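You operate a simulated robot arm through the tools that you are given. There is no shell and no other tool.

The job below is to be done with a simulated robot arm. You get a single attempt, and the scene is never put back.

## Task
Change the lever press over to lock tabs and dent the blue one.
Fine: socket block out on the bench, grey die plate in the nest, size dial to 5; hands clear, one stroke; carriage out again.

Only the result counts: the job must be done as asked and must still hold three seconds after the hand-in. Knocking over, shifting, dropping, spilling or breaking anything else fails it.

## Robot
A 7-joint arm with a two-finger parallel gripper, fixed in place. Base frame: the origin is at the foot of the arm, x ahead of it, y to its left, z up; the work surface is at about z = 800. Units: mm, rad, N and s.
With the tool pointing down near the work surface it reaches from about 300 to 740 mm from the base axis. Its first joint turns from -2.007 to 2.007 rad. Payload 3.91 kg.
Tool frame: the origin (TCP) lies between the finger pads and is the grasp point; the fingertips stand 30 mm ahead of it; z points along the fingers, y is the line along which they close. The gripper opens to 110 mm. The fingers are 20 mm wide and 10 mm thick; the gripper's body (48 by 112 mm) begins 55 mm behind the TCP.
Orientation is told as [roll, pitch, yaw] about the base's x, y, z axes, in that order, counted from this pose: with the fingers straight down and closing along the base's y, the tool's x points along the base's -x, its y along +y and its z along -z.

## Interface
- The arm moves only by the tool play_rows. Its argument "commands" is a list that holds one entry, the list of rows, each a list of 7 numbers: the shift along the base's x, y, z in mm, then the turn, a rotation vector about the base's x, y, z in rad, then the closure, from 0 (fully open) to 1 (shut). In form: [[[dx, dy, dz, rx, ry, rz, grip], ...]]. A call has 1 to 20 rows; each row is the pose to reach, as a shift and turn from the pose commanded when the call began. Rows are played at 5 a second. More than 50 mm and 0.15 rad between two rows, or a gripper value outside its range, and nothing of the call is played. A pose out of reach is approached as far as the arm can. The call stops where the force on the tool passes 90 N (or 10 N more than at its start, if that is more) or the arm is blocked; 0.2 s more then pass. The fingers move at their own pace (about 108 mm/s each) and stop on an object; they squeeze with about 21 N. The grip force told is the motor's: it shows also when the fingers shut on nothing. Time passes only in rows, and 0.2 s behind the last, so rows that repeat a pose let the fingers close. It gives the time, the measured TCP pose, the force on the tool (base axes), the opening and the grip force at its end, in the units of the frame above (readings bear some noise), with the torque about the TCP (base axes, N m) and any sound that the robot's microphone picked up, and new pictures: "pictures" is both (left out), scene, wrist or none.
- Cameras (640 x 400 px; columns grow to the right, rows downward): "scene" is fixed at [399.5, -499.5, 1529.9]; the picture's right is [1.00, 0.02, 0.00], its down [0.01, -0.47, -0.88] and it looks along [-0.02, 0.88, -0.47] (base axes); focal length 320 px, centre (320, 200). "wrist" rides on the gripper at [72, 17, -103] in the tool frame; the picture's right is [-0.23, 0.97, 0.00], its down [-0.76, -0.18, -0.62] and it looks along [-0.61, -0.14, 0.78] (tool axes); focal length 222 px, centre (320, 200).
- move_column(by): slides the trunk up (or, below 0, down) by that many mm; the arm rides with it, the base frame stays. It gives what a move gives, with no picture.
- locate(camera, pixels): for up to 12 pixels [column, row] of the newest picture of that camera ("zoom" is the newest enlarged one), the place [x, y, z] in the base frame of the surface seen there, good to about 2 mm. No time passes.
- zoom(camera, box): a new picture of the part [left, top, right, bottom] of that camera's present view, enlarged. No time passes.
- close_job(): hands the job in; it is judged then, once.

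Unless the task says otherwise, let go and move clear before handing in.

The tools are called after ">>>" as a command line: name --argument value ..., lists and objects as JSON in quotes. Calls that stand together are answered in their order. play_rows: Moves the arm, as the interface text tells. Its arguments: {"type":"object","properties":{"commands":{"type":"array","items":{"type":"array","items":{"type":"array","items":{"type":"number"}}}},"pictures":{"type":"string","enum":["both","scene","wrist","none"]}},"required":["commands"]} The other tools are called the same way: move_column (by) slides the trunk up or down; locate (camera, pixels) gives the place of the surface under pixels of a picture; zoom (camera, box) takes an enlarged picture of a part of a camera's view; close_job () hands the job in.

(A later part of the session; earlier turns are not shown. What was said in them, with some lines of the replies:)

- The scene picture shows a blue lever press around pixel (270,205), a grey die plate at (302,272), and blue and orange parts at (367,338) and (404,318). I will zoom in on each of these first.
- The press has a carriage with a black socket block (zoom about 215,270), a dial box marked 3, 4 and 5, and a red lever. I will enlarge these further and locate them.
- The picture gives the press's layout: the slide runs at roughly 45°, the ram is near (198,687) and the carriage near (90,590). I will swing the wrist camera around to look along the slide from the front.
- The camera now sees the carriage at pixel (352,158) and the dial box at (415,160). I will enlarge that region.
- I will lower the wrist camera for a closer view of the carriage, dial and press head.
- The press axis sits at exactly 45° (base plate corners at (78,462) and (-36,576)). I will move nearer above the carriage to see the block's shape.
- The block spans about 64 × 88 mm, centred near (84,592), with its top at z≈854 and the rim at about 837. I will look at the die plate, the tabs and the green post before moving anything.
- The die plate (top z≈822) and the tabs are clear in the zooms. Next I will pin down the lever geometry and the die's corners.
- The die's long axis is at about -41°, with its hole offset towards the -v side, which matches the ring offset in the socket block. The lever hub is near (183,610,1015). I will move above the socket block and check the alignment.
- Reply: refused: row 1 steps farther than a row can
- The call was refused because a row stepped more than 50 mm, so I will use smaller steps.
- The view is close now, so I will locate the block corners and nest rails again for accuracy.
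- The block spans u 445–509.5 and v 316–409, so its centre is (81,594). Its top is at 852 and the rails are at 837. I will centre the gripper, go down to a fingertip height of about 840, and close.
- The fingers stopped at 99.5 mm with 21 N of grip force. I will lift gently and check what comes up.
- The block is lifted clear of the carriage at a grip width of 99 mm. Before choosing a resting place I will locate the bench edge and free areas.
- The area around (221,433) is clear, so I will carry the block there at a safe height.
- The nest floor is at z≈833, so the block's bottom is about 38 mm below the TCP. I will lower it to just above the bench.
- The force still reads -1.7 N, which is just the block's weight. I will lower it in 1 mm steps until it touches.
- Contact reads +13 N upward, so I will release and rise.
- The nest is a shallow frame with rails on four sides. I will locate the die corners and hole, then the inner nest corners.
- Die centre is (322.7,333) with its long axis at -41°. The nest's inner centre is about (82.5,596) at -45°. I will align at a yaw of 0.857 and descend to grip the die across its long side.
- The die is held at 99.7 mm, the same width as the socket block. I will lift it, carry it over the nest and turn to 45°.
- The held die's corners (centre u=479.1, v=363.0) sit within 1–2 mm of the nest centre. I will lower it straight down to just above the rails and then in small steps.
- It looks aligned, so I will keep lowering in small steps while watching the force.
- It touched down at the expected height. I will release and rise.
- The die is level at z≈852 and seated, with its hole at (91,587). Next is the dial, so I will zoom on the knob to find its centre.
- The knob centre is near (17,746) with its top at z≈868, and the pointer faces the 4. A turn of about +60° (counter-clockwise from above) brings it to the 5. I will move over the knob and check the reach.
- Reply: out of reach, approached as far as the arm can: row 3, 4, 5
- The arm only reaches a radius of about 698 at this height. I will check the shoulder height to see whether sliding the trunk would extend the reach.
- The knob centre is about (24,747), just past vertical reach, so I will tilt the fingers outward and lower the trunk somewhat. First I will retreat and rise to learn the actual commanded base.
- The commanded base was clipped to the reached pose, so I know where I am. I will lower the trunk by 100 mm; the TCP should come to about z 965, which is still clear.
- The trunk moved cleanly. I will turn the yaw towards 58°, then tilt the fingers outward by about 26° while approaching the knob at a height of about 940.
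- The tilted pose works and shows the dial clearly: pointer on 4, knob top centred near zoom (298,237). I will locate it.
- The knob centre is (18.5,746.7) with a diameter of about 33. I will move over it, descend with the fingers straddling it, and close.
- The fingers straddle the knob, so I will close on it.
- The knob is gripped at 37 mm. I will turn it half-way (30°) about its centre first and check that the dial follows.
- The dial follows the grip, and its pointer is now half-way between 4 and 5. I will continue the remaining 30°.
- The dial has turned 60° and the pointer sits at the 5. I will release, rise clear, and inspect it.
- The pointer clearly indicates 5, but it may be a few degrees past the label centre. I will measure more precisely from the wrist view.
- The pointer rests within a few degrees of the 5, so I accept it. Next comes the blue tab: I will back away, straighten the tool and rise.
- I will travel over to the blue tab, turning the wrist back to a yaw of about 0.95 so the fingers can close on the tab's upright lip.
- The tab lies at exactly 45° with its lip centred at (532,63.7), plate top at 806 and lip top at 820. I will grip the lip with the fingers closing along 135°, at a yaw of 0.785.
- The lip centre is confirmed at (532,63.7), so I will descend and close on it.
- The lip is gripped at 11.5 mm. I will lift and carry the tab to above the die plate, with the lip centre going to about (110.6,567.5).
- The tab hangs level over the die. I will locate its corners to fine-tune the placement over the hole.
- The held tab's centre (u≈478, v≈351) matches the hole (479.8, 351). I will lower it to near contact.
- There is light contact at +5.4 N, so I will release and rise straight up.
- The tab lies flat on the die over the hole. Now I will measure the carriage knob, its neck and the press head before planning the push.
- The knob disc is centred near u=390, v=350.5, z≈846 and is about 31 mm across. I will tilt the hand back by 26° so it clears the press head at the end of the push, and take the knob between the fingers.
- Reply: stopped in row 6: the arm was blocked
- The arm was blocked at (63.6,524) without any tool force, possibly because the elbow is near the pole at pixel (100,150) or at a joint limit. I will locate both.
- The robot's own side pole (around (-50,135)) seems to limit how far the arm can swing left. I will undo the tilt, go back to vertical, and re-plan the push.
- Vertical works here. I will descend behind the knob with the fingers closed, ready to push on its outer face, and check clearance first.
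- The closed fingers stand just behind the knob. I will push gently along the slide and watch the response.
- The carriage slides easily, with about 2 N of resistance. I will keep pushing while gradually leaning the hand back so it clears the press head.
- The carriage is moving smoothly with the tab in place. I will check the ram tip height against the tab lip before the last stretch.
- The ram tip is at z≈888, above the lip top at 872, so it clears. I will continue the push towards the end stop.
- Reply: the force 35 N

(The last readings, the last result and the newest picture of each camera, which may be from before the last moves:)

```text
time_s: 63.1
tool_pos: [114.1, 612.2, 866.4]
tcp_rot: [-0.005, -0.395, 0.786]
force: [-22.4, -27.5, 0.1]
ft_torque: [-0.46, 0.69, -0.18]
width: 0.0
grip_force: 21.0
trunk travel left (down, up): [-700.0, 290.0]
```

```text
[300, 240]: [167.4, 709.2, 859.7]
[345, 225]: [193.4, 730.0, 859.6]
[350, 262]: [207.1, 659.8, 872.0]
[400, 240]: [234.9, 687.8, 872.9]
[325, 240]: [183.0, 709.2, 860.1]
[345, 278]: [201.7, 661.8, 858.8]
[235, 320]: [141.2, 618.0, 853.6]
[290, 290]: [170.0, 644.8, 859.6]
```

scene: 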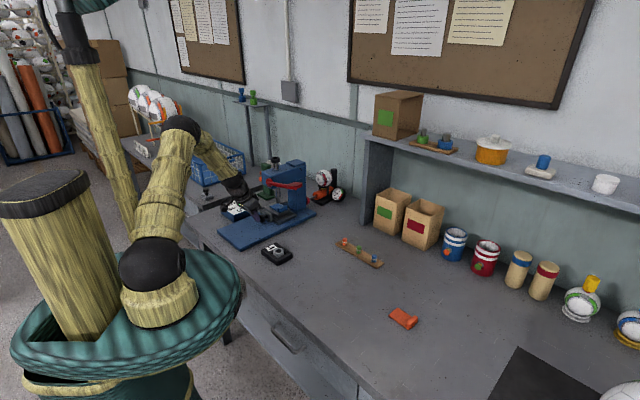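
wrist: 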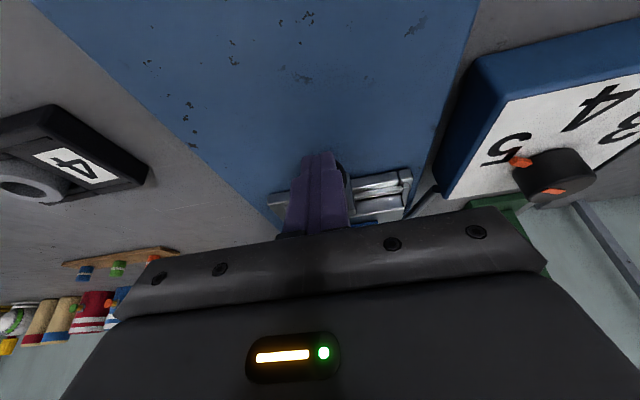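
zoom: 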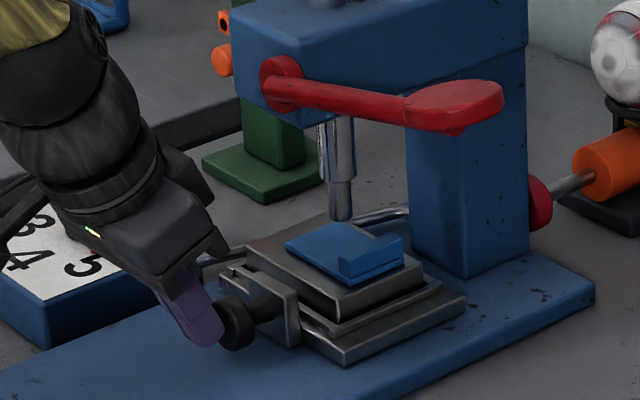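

The end stop is reached: the resisting force is about 35 N and the carriage no longer moves. The tab centre (≈(201,693)) sits under the ram (≈(197,694)). I will back away, rise and straighten the tool.

>>> play_rows --commands '[[[-10, -10, 0, 0, 0, 0, 1], [-35, -35, 0, 0, 0, 0, 1], [-50, -50, 30, 0, 0, 0, 1], [-50, -50, 75, 0, 0, 0, 1], [-50, -50, 120, -0.07, 0.07, 0, 1], [-40, -70, 150, -0.14, 0.14, 0, 1], [-25, -90, 180, -0.21, 0.21, 0, 1], [0, -120, 200, -0.283, 0.283, 0, 1], [0, -120, 200, -0.283, 0.283, 0, 1]]]' --pictures "both"

>>> zoom --camera "scene" --box '[220, 150, 320, 230]'

```text
time_s: 65.1
tool_pos: [119.3, 493.9, 1065.0]
tcp_rot: [-0.001, 0.003, 0.787]
force: [0.1, 0.0, -0.1]
ft_torque: [0.0, 0.0, 0.03]
width: 0.0
grip_force: 20.6
trunk travel left (down, up): [-700.0, 290.0]
```

scene: 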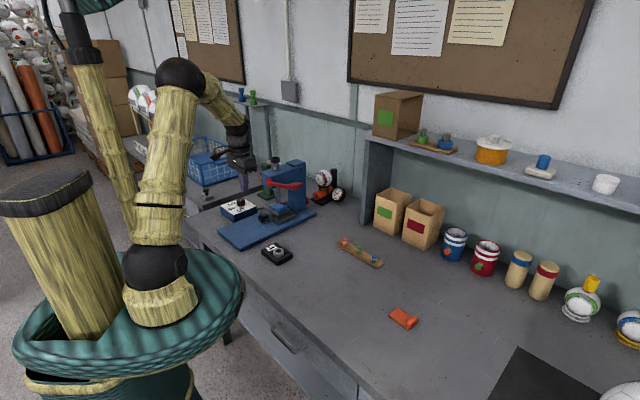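
wrist: 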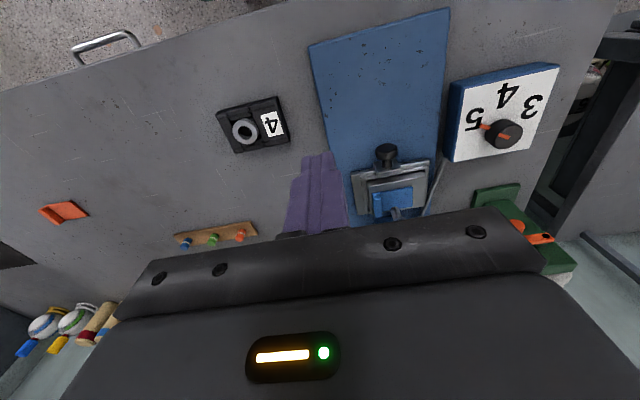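

```text
5.00 times, centred on (270, 190) of scene
```

zoom: 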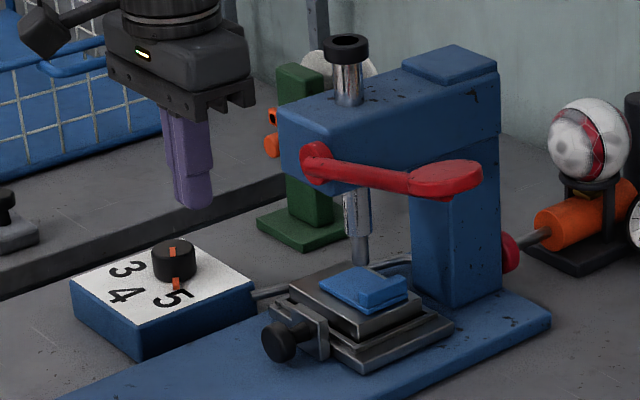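

The carriage is under the ram. Next I will view the lever from above to measure its geometry.

>>> play_rows --commands '[[[10, -15, 40, 0, 0, 0.06, 1], [20, -35, 80, 0, 0, 0.12, 1], [35, -60, 115, 0, 0, 0.18, 1], [55, -90, 130, 0, 0, 0.24, 1], [70, -120, 140, 0, 0, 0.3, 1], [70, -120, 140, 0, 0, 0.3, 1]]]' --pictures "both"

>>> zoom --camera "wrist" --box '[180, 0, 500, 200]'

```text
time_s: 66.5
tool_pos: [188.9, 374.2, 1205.5]
tcp_rot: [-0.002, 0.002, 1.087]
force: [-0.8, -0.4, -0.7]
ft_torque: [-0.02, 0.01, -0.01]
width: 0.1
grip_force: 20.9
trunk travel left (down, up): [-700.0, 290.0]
```

scene: 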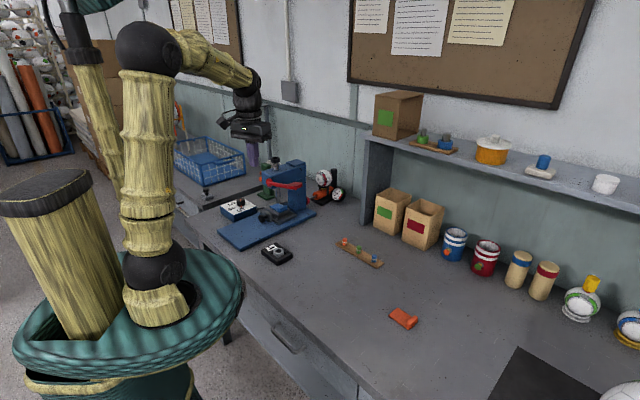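
wrist: 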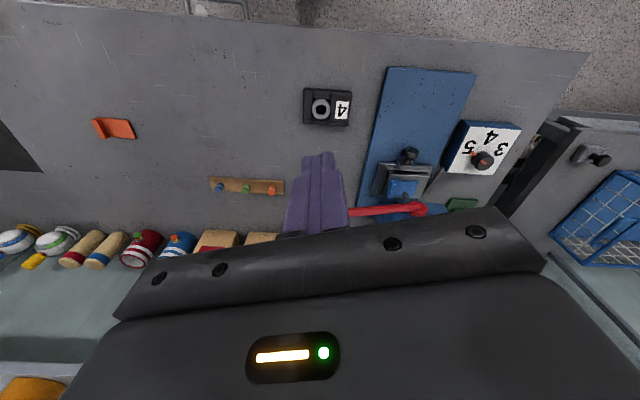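

```text
2.00 times, centred on (340, 100) of wrist
```

zoom: 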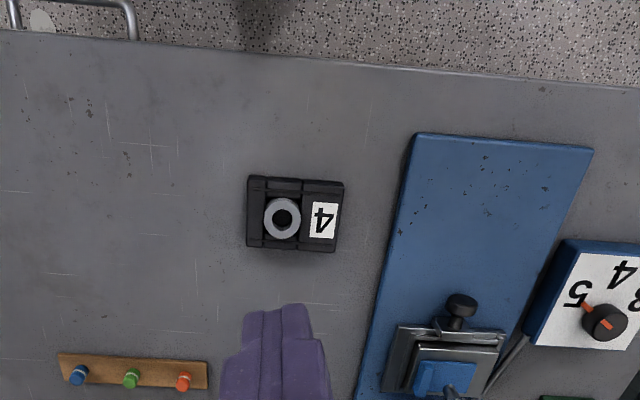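

The gripper hides the lever in this view, so I will use the fixed camera at high zoom for the lever geometry.

>>> zoom --camera "scene" --box '[265, 165, 315, 205]'

>>> locate --camera "zoom" --pixels '[[105, 165], [120, 150], [100, 210], [150, 185], [200, 195], [250, 205], [295, 215], [330, 210], [365, 195], [400, 185], [440, 190], [380, 175]]'

>>> locate --camera "zoom" --pixels '[[430, 210], [360, 240], [310, 235], [310, 200], [340, 185], [420, 175], [448, 180], [445, 215], [200, 215], [90, 150], [80, 180], [130, 210]]'

```text
10.00 times, centred on (290, 185) of scene
```

zoom: 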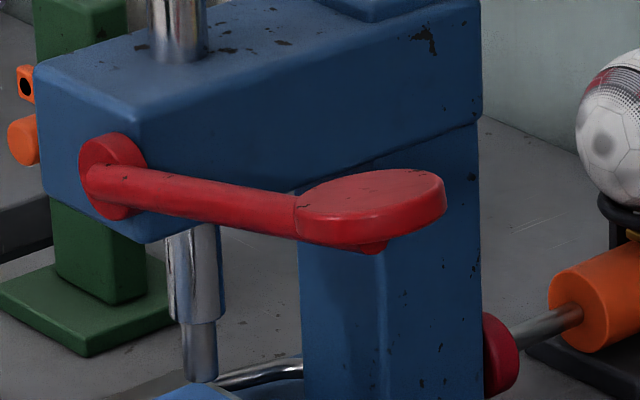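

```text
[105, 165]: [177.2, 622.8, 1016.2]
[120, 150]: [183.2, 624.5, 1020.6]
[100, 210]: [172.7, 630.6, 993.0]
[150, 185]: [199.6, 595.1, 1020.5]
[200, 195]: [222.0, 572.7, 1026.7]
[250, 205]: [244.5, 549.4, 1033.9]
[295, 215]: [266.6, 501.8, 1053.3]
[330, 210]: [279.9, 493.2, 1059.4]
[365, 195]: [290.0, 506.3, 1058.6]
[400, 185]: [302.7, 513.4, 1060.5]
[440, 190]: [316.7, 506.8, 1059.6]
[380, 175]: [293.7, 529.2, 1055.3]
```

```text
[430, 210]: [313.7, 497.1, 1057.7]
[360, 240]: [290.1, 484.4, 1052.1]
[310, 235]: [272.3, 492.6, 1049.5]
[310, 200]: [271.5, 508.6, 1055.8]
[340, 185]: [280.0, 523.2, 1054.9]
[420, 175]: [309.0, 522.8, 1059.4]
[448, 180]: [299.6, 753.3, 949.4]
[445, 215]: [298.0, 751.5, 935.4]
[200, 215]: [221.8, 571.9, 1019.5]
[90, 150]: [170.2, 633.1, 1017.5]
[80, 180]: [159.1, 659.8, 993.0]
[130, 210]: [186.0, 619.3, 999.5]
```

The lever swings in the plane u≈562. Its pivot is near v≈320, z≈1012, and the paddle centre is near (292,506) with its top at z≈1058. I will position closed fingers above the paddle.

>>> play_rows --commands '[[[25, 32, 0, 0, 0, -0.1, 1], [50, 64, 0, 0, 0, -0.2, 1], [75, 97, -20, 0, 0, -0.302, 1], [103, 130, -40, 0, 0, -0.302, 1], [103, 130, -80, 0, 0, -0.302, 1], [103, 130, -95, 0, 0, -0.302, 1], [103, 130, -95, 0, 0, -0.302, 1]]]' --pictures "both"

>>> zoom --camera "scene" --box '[250, 130, 330, 210]'

>>> zoom --camera "wrist" --box '[220, 80, 480, 240]'

```text
time_s: 68.1
tool_pos: [293.3, 505.8, 1111.5]
tcp_rot: [-0.002, 0.0, 0.784]
force: [0.2, -0.1, -0.8]
ft_torque: [0.0, -0.01, 0.0]
width: 0.2
grip_force: 20.9
trunk travel left (down, up): [-700.0, 290.0]
```

scene: 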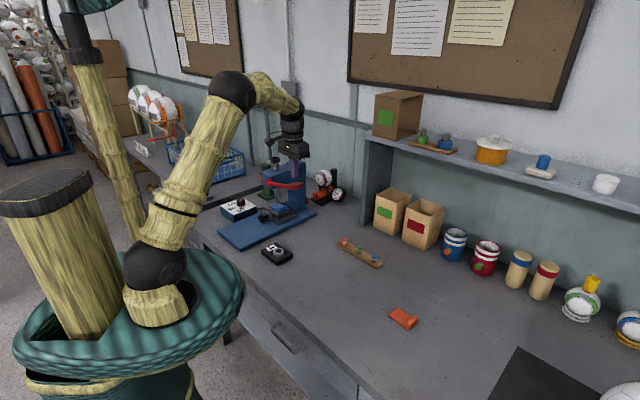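
wrist: 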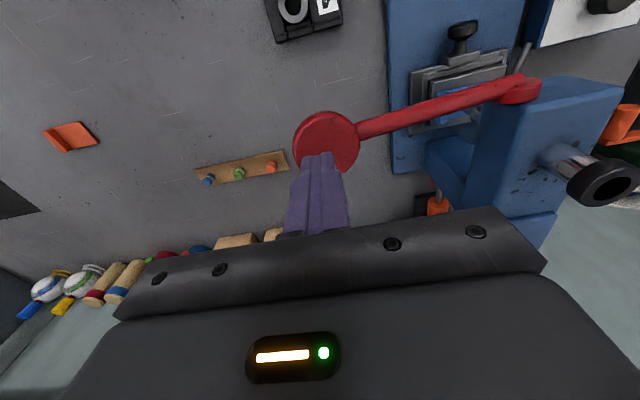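

```text
5.00 times, centred on (290, 170) of scene
```

zoom: 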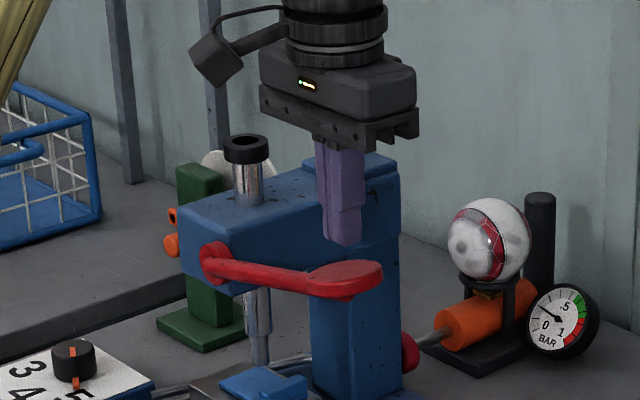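

```text
2.46 times, centred on (350, 160) of wrist
```

zoom: 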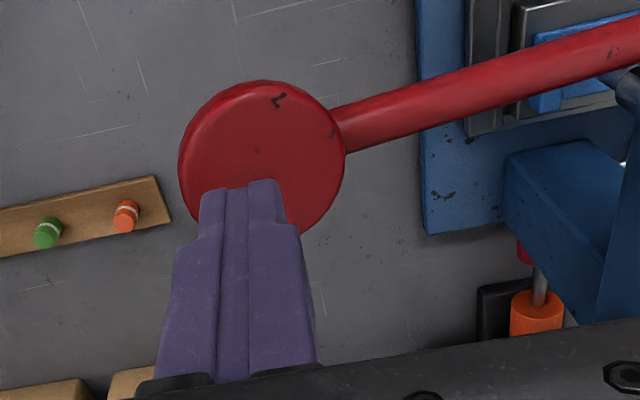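

Now the paddle is clearly visible, and I will locate its centre and the lever line.

>>> locate --camera "wrist" --pixels '[[297, 145], [356, 145], [325, 116], [325, 140], [335, 150], [375, 127], [420, 111], [470, 98], [515, 85], [520, 95], [352, 160], [310, 125]]'

```text
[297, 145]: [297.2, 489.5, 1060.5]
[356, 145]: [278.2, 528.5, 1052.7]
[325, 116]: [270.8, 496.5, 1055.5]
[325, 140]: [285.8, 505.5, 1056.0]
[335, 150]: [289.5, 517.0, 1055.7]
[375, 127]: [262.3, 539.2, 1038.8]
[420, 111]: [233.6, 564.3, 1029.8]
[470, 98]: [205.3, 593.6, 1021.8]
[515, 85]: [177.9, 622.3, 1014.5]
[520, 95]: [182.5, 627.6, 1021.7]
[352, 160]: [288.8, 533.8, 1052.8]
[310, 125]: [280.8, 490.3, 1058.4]
```

The paddle centre is (291,507), about 3 mm from my fingertips' line. I will lower onto it and begin pressing along its arc, checking the force.

>>> play_rows --commands '[[[0, 2, -10, 0, 0, 0, 1], [0, 2, -20, 0, 0, 0, 1], [0, 2, -26, 0, 0, 0, 1], [1, 1, -32, 0, 0, 0, 1]]]' --pictures "scene"

>>> zoom --camera "scene" --box '[250, 130, 330, 210]'

```text
time_s: 69.1
tool_pos: [293.8, 506.9, 1078.4]
tcp_rot: [-0.002, -0.001, 0.784]
force: [-0.2, -0.2, 0.5]
ft_torque: [-0.03, -0.05, -0.01]
width: 0.0
grip_force: 21.1
trunk travel left (down, up): [-700.0, 290.0]
```

scene: 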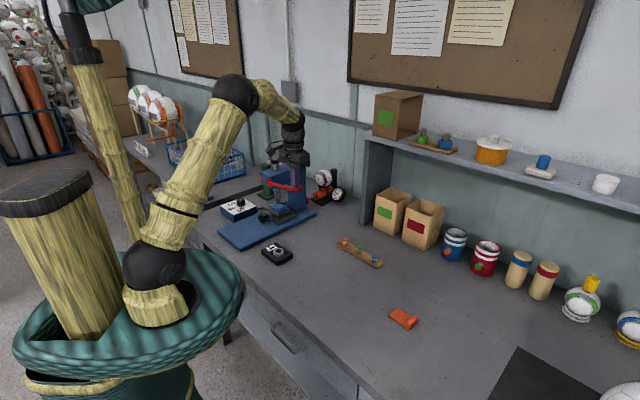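

```text
5.00 times, centred on (290, 170) of scene
```

zoom: 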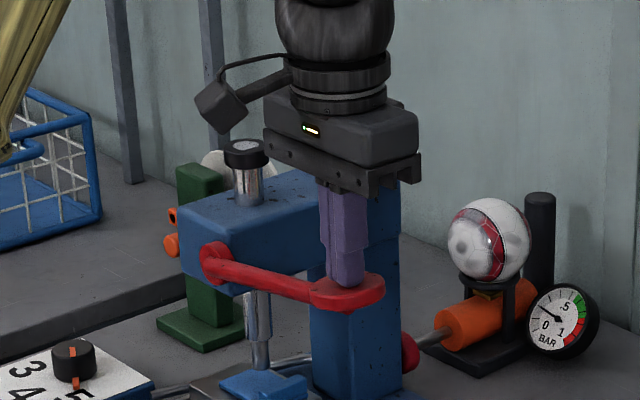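

The lever has begun to move with almost no resistance. I will follow the arc down in steps.

>>> play_rows --commands '[[[1.5, -1.5, -10, 0, 0, 0, 1], [3, -3, -22, 0, 0, 0, 1], [3.5, -3.5, -33, 0, 0, 0, 1], [3.7, -3.7, -43, 0, 0, 0, 1], [3.6, -3.6, -53, 0, 0, 0, 1]]]' --pictures "both"

>>> zoom --camera "scene" --box '[250, 140, 330, 220]'

```text
time_s: 70.3
tool_pos: [296.5, 501.7, 1036.3]
tcp_rot: [0.004, -0.02, 0.782]
force: [6.4, -1.2, 65.7]
ft_torque: [-0.02, 0.41, -0.06]
width: 0.3
grip_force: 20.5
trunk travel left (down, up): [-700.0, 290.0]
```

scene: 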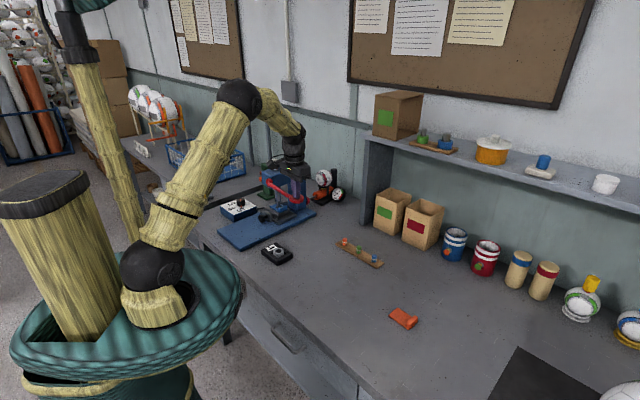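
wrist: 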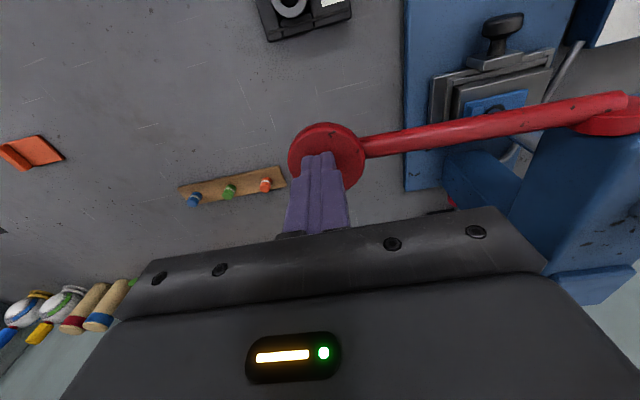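

```text
5.00 times, centred on (290, 180) of scene
```

zoom: 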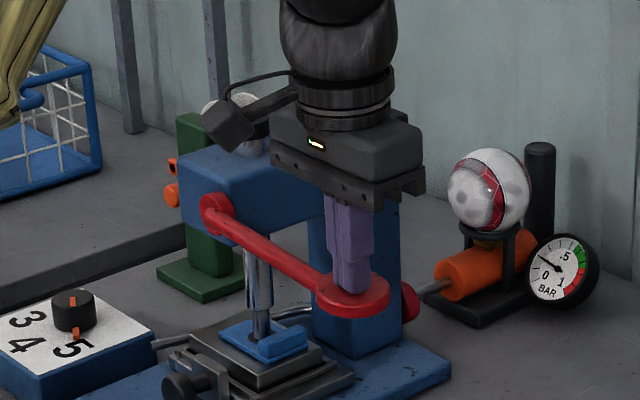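

The ram has come down onto the tab, with 66 N on the tool. I will look closely at the ram and tab before deciding whether to press further.

>>> zoom --camera "scene" --box '[255, 180, 305, 230]'

>>> locate --camera "zoom" --pixels '[[255, 215], [250, 200], [230, 225], [300, 210], [250, 160], [245, 240]]'

>>> zoom --camera "wrist" --box '[400, 0, 640, 180]'

```text
8.00 times, centred on (280, 205) of scene
```

zoom: 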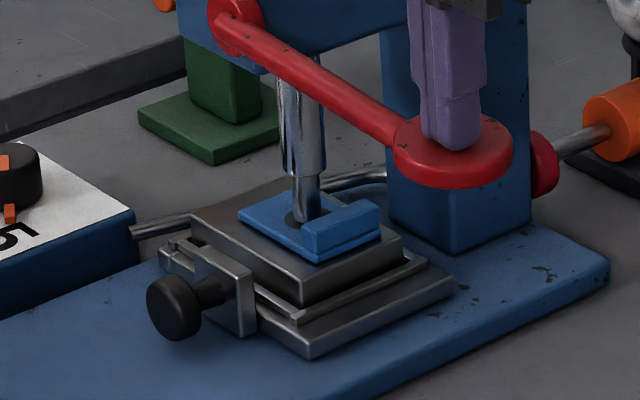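

```text
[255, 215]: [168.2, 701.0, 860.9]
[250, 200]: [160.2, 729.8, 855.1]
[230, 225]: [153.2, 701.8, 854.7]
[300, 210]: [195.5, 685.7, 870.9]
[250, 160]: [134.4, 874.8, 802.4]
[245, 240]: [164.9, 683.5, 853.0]
```

```text
2.22 times, centred on (520, 90) of wrist
```

zoom: 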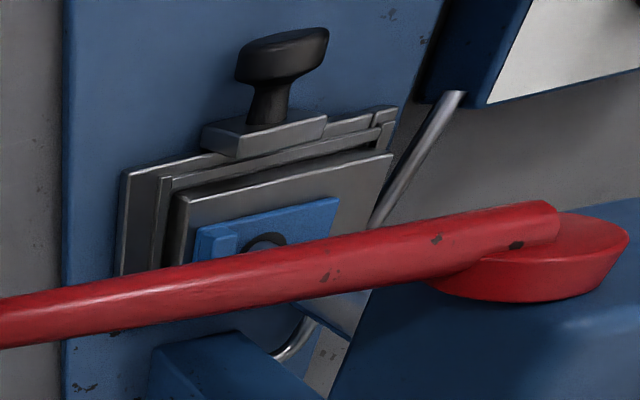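

A dark dent ring is visible around the ram tip on the blue tab, at scene zoom (298,217) and wrist zoom (262,240), so the stroke is done. I will raise the hand slowly and see whether the lever follows.

>>> play_rows --commands '[[[0, 0, 8, 0, 0, 0, 1], [0, 0, 16, 0, 0, 0, 1], [-0.5, 0.5, 26, 0, 0, 0, 1], [-2, 2, 38, 0, 0, 0, 1], [-3.6, 3.6, 53, 0, 0, 0, 1], [-3.6, 3.6, 70, 0, 0, 0, 1], [-3.6, 3.6, 90, 0, 0, 0, 1], [-3.6, 3.6, 90, 0, 0, 0, 1]]]' --pictures "both"

>>> zoom --camera "scene" --box '[240, 145, 320, 225]'

>>> zoom --camera "scene" --box '[255, 190, 295, 225]'

```text
time_s: 72.1
tool_pos: [292.2, 505.6, 1117.1]
tcp_rot: [-0.002, 0.002, 0.785]
force: [-0.8, -0.5, -0.2]
ft_torque: [-0.01, 0.01, -0.07]
width: 0.2
grip_force: 20.8
trunk travel left (down, up): [-700.0, 290.0]
```

scene: 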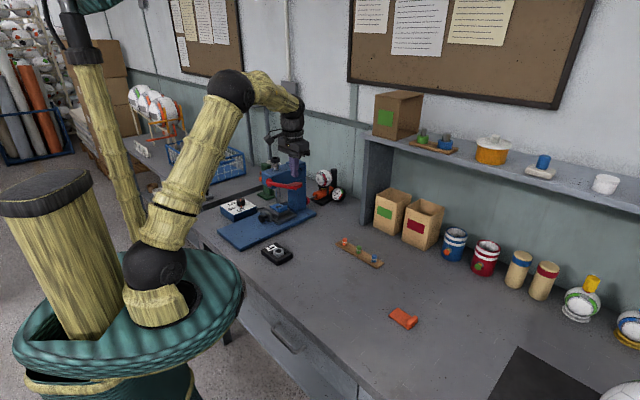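
wrist: 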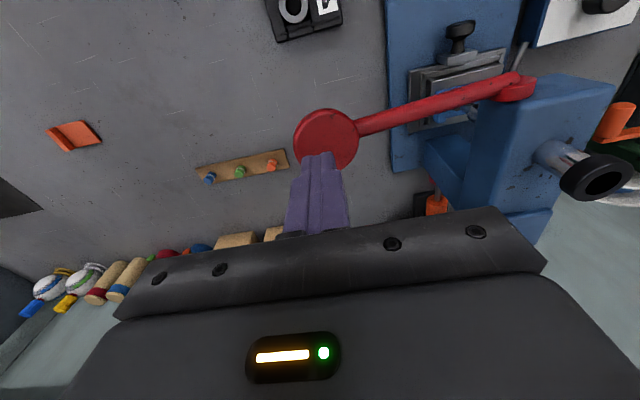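

```text
5.00 times, centred on (280, 185) of scene
```

zoom: 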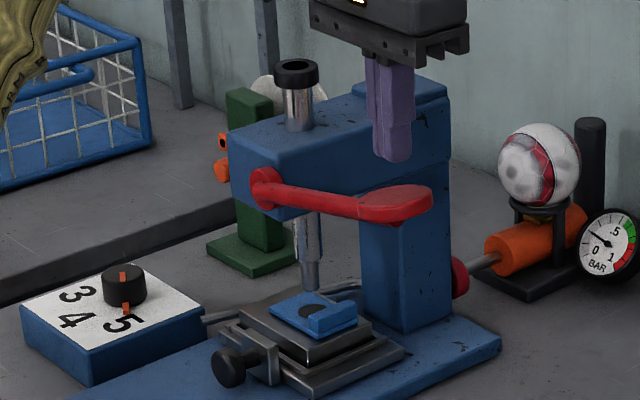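

```text
11.43 times, centred on (275, 208) of scene
```

zoom: 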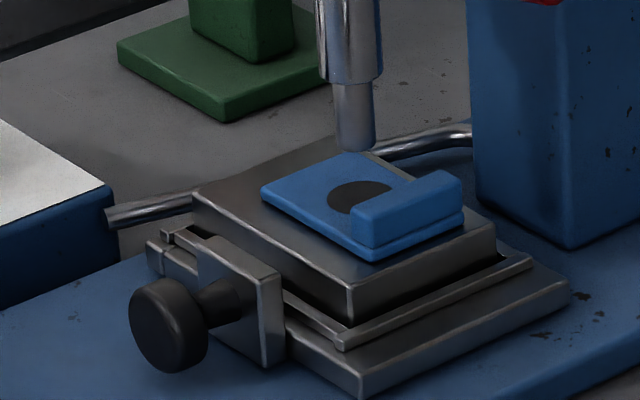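

The lever sprang back by itself and the dent is visible on the blue tab (zoom (358,197)). Now I will bring the carriage out, first travelling back around to the front of the press.

>>> play_rows --commands '[[[-40, -5, 10, 0, 0, 0, 1], [-85, -10, 10, 0, 0, 0, 0.8], [-130, -12, 0, 0, 0, 0, 0.6], [-173, -12, -20, 0, 0, 0, 0.4], [-178, -12, -50, 0, 0, 0, 0.4], [-203, 17, -70, 0.07, -0.07, 0, 0.4], [-218, 37, -100, 0.14, -0.14, 0, 0.4], [-228, 57, -130, 0.21, -0.21, 0, 0.4], [-228, 57, -170, 0.283, -0.283, 0, 0.4], [-228, 57, -215, 0.283, -0.283, 0, 0.4], [-228, 57, -215, 0.283, -0.283, 0, 0.4]]]' --pictures "both"

>>> zoom --camera "wrist" --box '[200, 40, 480, 240]'

>>> zoom --camera "scene" --box '[225, 165, 305, 235]'

```text
time_s: 74.5
tool_pos: [65.0, 562.2, 900.0]
tcp_rot: [0.0, -0.4, 0.784]
force: [1.1, 0.7, -0.2]
ft_torque: [0.0, -0.02, 0.04]
width: 65.8
grip_force: 0.0
trunk travel left (down, up): [-700.0, 290.0]
```

scene: 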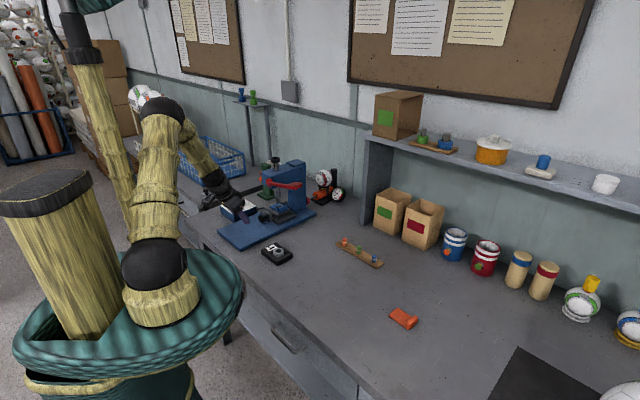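
wrist: 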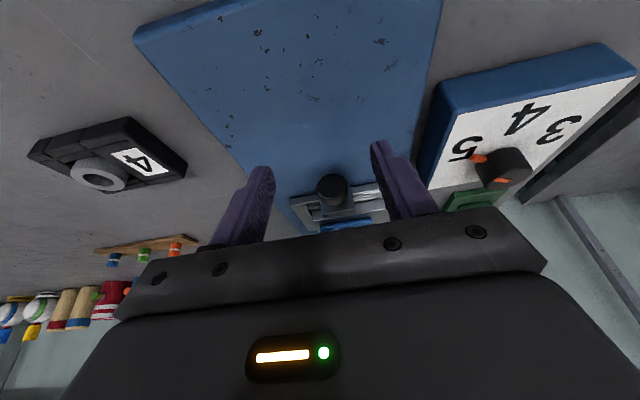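

```text
2.00 times, centred on (340, 140) of wrist
```

zoom: 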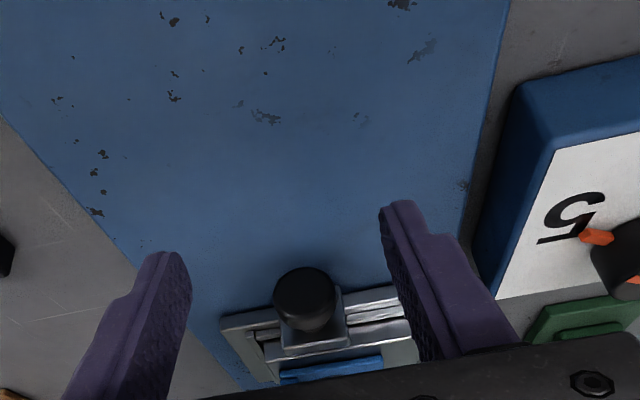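

```text
5.71 times, centred on (265, 200) of scene
```

zoom: 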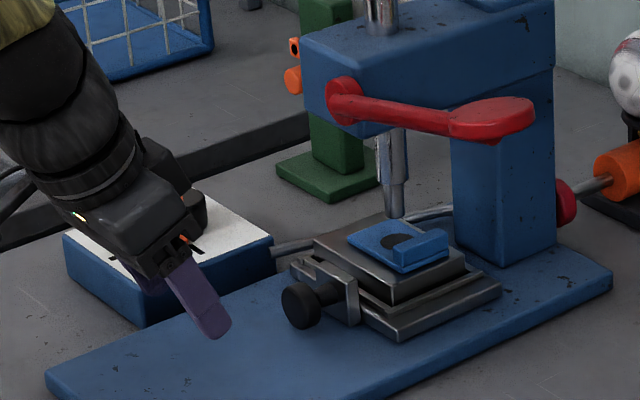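

I will locate the knob disc precisely in both views.

>>> locate --camera "zoom" --pixels '[[300, 285], [318, 295], [285, 300], [300, 310], [305, 325], [320, 315], [340, 290], [355, 300]]'

>>> locate --camera "wrist" --pixels '[[332, 178], [320, 188], [345, 188], [332, 188], [332, 198], [330, 208], [318, 195], [347, 195]]'

```text
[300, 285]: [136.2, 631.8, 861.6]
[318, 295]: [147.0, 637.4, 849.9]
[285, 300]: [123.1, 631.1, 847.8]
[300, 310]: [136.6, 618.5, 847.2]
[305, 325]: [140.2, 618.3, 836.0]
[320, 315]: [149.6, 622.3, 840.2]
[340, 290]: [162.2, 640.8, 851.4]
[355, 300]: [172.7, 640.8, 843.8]
```

```text
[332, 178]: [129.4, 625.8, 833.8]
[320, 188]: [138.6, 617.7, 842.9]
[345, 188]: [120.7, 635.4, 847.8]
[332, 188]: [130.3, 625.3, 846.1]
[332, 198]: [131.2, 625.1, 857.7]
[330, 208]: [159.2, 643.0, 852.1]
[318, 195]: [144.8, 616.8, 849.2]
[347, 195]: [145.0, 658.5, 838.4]
```

The knob disc face is at u≈534, v≈350.5, z≈846. I will lower, advance so the fingers straddle it, and close.

>>> play_rows --commands '[[[0, 0, -20, 0, 0, 0, 0.4], [0, 0, -36.5, 0, 0, 0, 0.4], [16, 15.5, -36.5, 0, 0, 0, 0.4], [32, 31, -36.5, 0, 0, 0, 0.4], [48, 46.5, -36.5, 0, 0, 0, 0.4], [63.5, 61.4, -36.5, 0, 0, 0, 0.4], [63.5, 61.4, -36.5, 0, 0, 0, 0.4]]]' --pictures "both"

>>> zoom --camera "wrist" --box '[200, 40, 480, 240]'

>>> zoom --camera "scene" --box '[225, 165, 305, 235]'

```text
time_s: 76.1
tool_pos: [131.2, 624.7, 864.2]
tcp_rot: [-0.003, -0.4, 0.784]
force: [0.5, 0.5, 0.9]
ft_torque: [-0.02, 0.03, 0.02]
width: 66.1
grip_force: 0.0
trunk travel left (down, up): [-700.0, 290.0]
```

scene: 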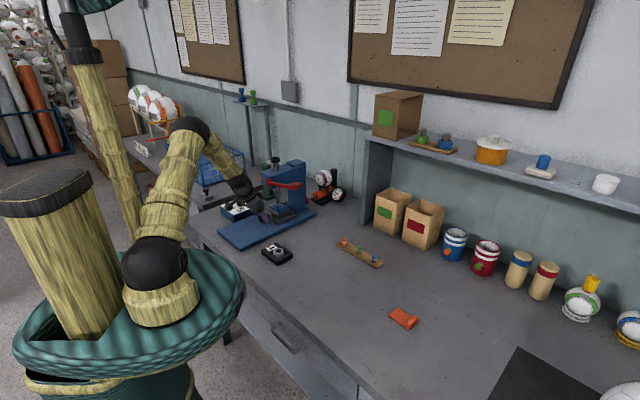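
wrist: 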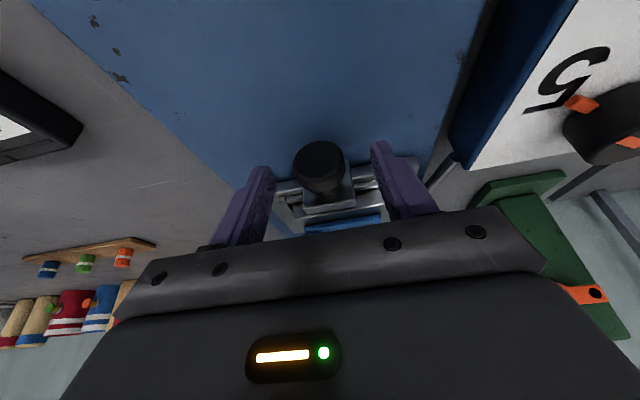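

```text
2.00 times, centred on (340, 140) of wrist
```

zoom: 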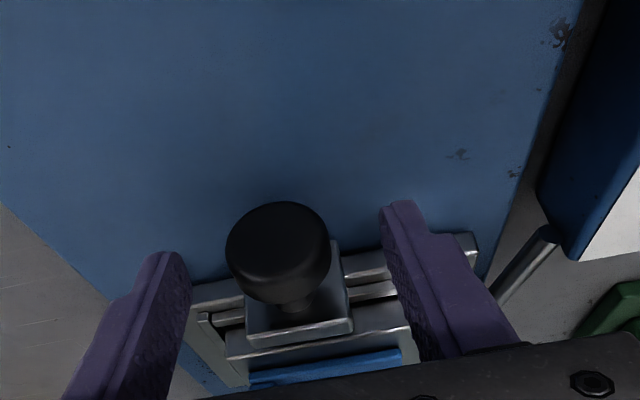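

```text
5.71 times, centred on (265, 200) of scene
```

zoom: 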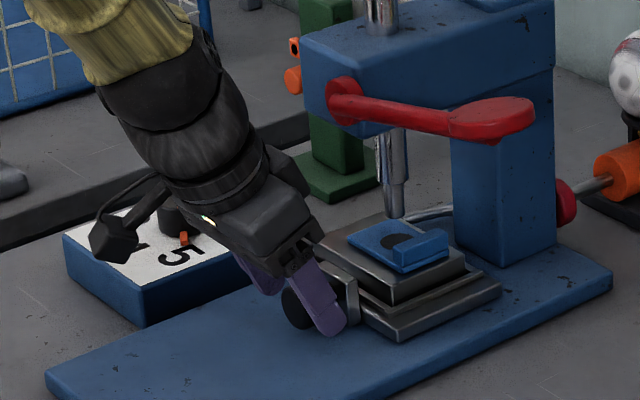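

The fingers straddle the knob, so I will close on it.

>>> play_rows --commands '[[[0, 0, 0, 0, 0, 0, 0.6], [0, 0, 0, 0, 0, 0, 0.85], [0, 0, 0, 0, 0, 0, 0.85], [0, 0, 0, 0, 0, 0, 0.85]]]' --pictures "wrist"

>>> zoom --camera "wrist" --box '[200, 40, 480, 240]'

```text
time_s: 77.1
tool_pos: [129.5, 624.6, 864.7]
tcp_rot: [-0.003, -0.399, 0.784]
force: [0.5, -0.6, 0.2]
ft_torque: [-0.03, -0.01, 0.0]
width: 33.1
grip_force: 44.8
trunk travel left (down, up): [-700.0, 290.0]
```

wrist: 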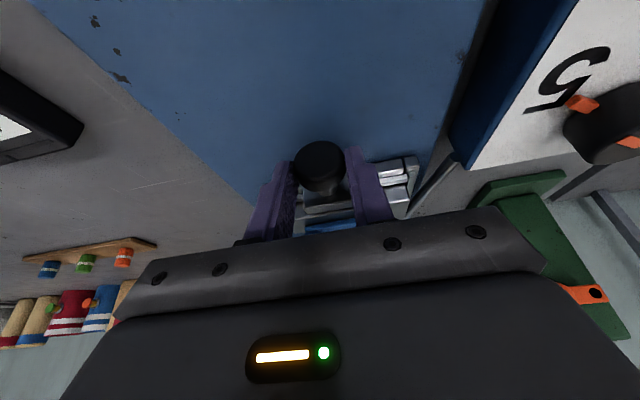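

```text
2.00 times, centred on (340, 140) of wrist
```

zoom: 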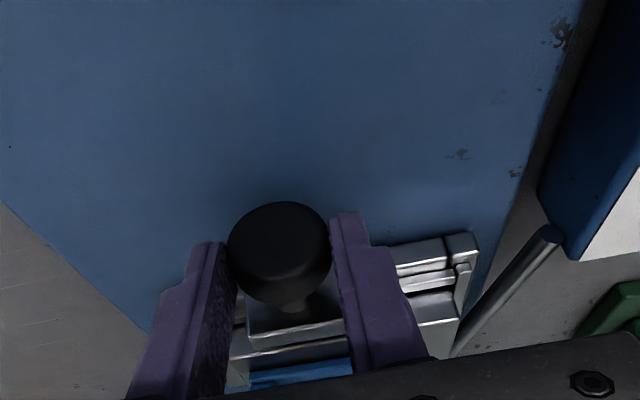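

The knob is gripped at 33 mm. I will pull the carriage back along the slide.

>>> play_rows --commands '[[[-4, -4, 0, 0, 0, 0, 0.85], [-9, -9, 0, 0, 0, 0, 0.85], [-15, -15, 0, 0, 0, 0, 0.85], [-21, -21, 0, 0, 0, 0, 0.85], [-27, -27, 0, 0, 0, 0, 0.85], [-33, -33, 0, 0, 0, 0, 0.85], [-38, -38, 0, 0, 0, 0, 0.85]]]' --pictures "both"

>>> zoom --camera "scene" --box '[225, 165, 305, 235]'

```text
time_s: 78.7
tool_pos: [90.7, 584.7, 864.3]
tcp_rot: [-0.003, -0.401, 0.784]
force: [3.7, -5.0, 6.6]
ft_torque: [0.67, -0.74, -0.19]
width: 33.1
grip_force: 45.2
trunk travel left (down, up): [-700.0, 290.0]
```

scene: 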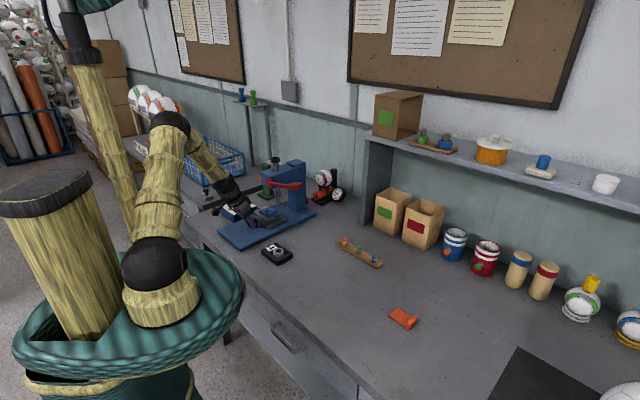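
wrist: 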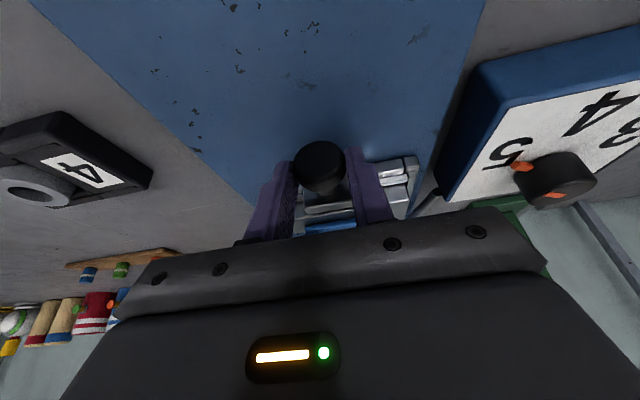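

```text
5.71 times, centred on (265, 200) of scene
```

zoom: 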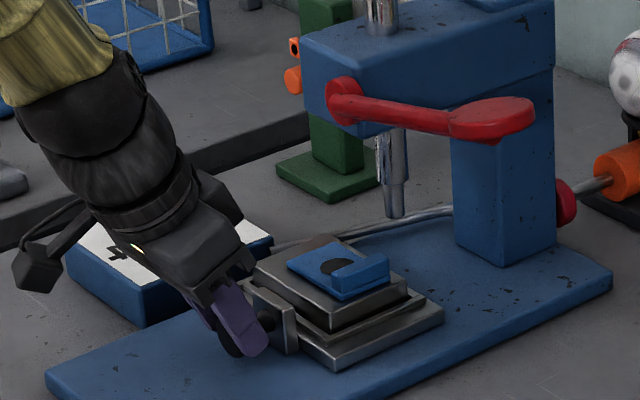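

The carriage follows. I will continue pulling while straightening the hand, mirroring the push path.

>>> play_rows --commands '[[[-5.1, -5.1, 0.3, -0.028, 0.028, 0, 0.85], [-10.3, -10.3, 0.6, -0.057, 0.057, 0, 0.85], [-15.3, -15.3, 0.8, -0.085, 0.085, 0, 0.85], [-20.5, -20.5, 1, -0.113, 0.113, 0, 0.85], [-25.6, -25.6, 1.2, -0.141, 0.141, 0, 0.85], [-30.7, -30.7, 1.3, -0.17, 0.17, 0, 0.85], [-35.8, -35.8, 1.5, -0.198, 0.198, 0, 0.85], [-40.9, -40.9, 1.5, -0.226, 0.226, 0, 0.85], [-46, -46, 1.6, -0.2545, 0.2545, 0, 0.85], [-51.1, -51.1, 1.6, -0.283, 0.283, 0, 0.85], [-56, -56, 1.6, -0.283, 0.283, 0, 0.85]]]' --pictures "both"

>>> zoom --camera "scene" --box '[210, 175, 290, 240]'

```text
time_s: 81.1
tool_pos: [34.8, 529.8, 866.7]
tcp_rot: [-0.002, 0.0, 0.785]
force: [5.3, -7.1, 2.3]
ft_torque: [0.66, -0.83, 0.23]
width: 33.3
grip_force: 44.9
trunk travel left (down, up): [-700.0, 290.0]
```

scene: 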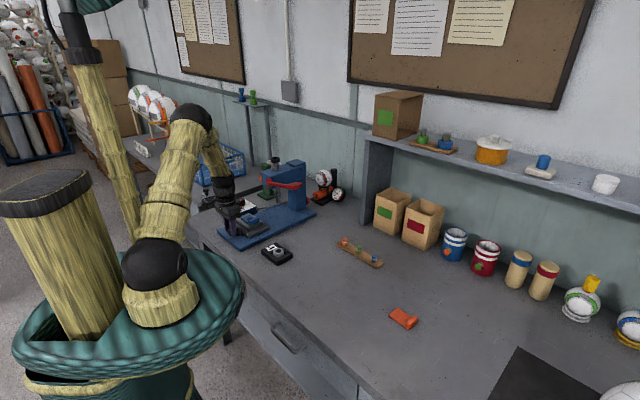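
wrist: 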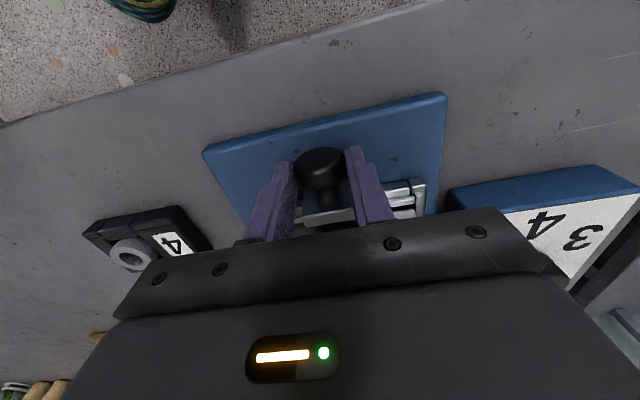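

```text
6.15 times, centred on (250, 208) of scene
```

zoom: 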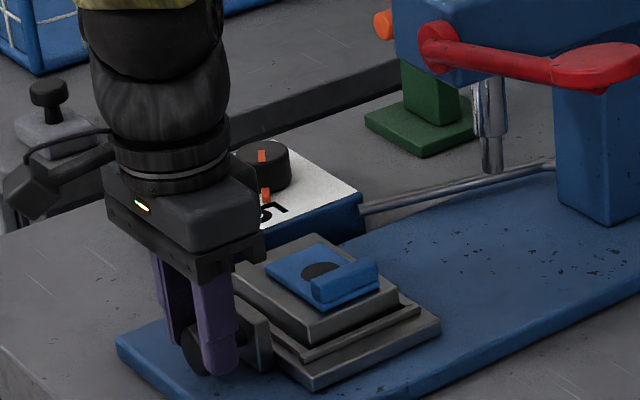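

About 8–9 mm of travel remains to the original position. I will pull slowly to the out stop.

>>> play_rows --commands '[[[-2, -2, 0, 0, 0, 0, 0.85], [-4, -4, 0, 0, 0, 0, 0.85], [-6, -6, 0, 0, 0, 0, 0.85], [-7, -7, 0, 0, 0, 0, 0.85], [-8, -8, 0, 0, 0, 0, 0.85]]]' --pictures "scene"

>>> zoom --camera "scene" --box '[210, 175, 290, 240]'

```text
time_s: 82.3
tool_pos: [28.7, 524.7, 866.0]
tcp_rot: [-0.002, -0.001, 0.784]
force: [16.5, 6.0, -1.3]
ft_torque: [-0.31, 0.0, -0.06]
width: 32.9
grip_force: 45.5
trunk travel left (down, up): [-700.0, 290.0]
```

scene: 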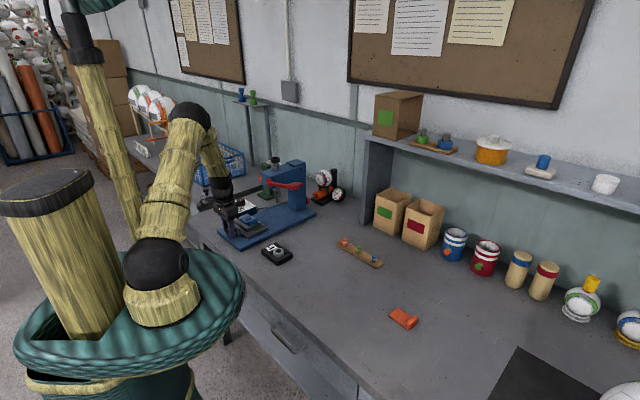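

```text
6.15 times, centred on (250, 208) of scene
```

zoom: 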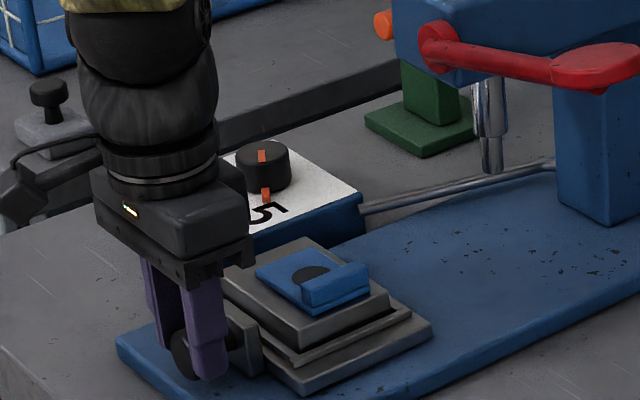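

The out stop is reached (16 N resisting, knob back at u≈391). I will release the knob and rise clear.

>>> play_rows --commands '[[[1, 1, 0, 0, 0, 0, 0.85], [1, 1, 0, 0, 0, 0, 0.4], [1, 1, 0, 0, 0, 0, 0.4], [1, 1, 0, 0, 0, 0, 0.4], [1, 1, 40, 0, 0, 0, 0.4], [1, 1, 85, 0, 0, 0, 0.4], [1, -20, 130, 0, 0, 0, 0.4], [20, -50, 160, 0, 0, 0, 0.4], [20, -50, 160, 0, 0, 0, 0.4]]]' --pictures "both"

>>> zoom --camera "scene" --box '[222, 180, 286, 240]'

>>> locate --camera "zoom" --pixels '[[405, 318], [275, 385], [160, 345], [280, 262]]'

>>> zoom --camera "wrist" --box '[260, 80, 500, 240]'

```text
time_s: 84.3
tool_pos: [44.9, 470.6, 1027.4]
tcp_rot: [-0.002, 0.002, 0.786]
force: [-0.3, 0.3, -1.0]
ft_torque: [0.04, 0.01, 0.03]
width: 66.0
grip_force: 0.1
trunk travel left (down, up): [-700.0, 290.0]
```

scene: 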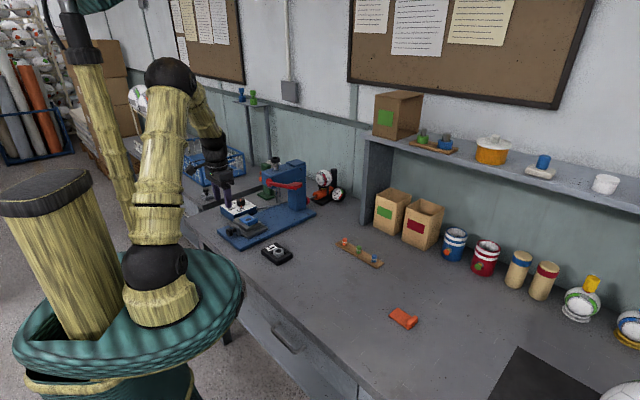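
wrist: 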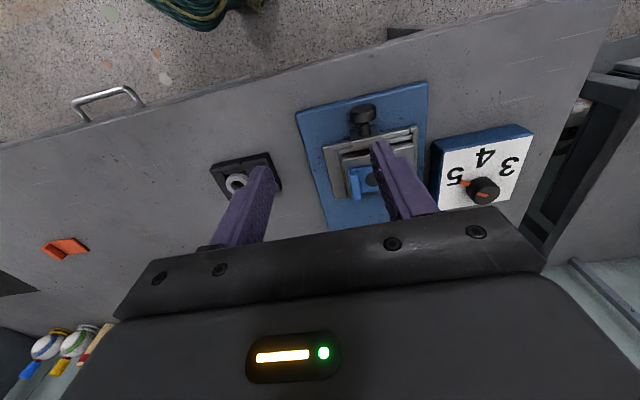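

```text
6.67 times, centred on (254, 210) of scene
```

zoom: 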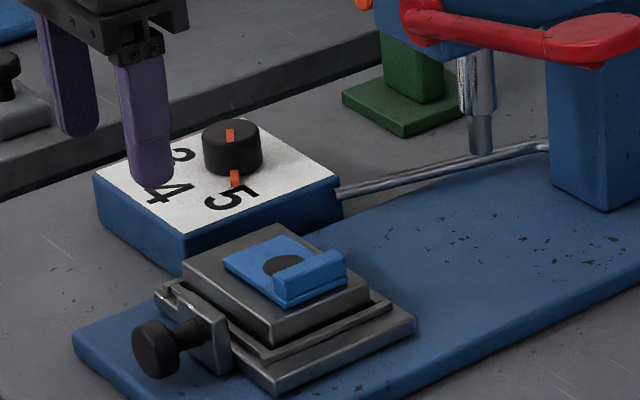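

```text
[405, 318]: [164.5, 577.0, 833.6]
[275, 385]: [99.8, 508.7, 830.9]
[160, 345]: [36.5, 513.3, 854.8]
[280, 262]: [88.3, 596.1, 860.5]
```

```text
2.50 times, centred on (380, 160) of wrist
```

zoom: 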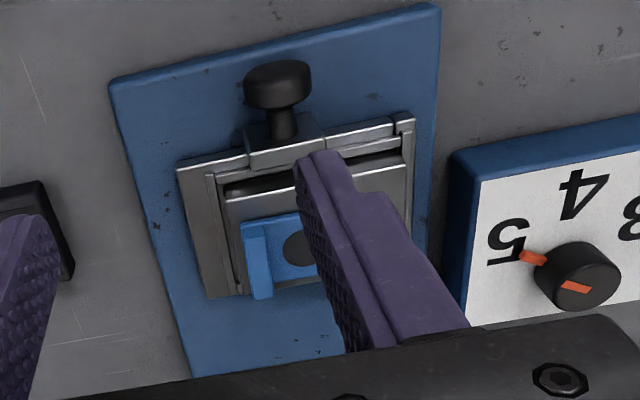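

The carriage corners are back at their original coordinates ((164.5,577) and (99.8,508.7)). The dial points to 5, the grey die is in the nest, and the blue tab shows one dent. The socket block rests on the bench, and the hand is clear, so I am handing in.

>>> close_job

```text
The job is handed in.
```

The press is changed over to lock tabs and the blue one is dented. I handed the job in; no verdict has come back yet.

- **Socket block:** it is out on the bench, clear of the press.
- **Die plate:** the grey plate is seated level in the nest with its hole on the ram line.
- **Size dial:** I turned it from 4 to 5 before the stroke. The pointer may sit a few degrees past the middle of the 5.
- **Stroke:** I pulled the lever once with the hand on the lever only, reaching about 66 N. It sprang back by itself, and one dent shows on the tab.
- **Carriage:** it is pulled out to its stop, back where it started. The dented tab is still on the die plate.

The orange tab and the other pieces on the bench look untouched in the last pictures, and the hand was clear when I handed in.
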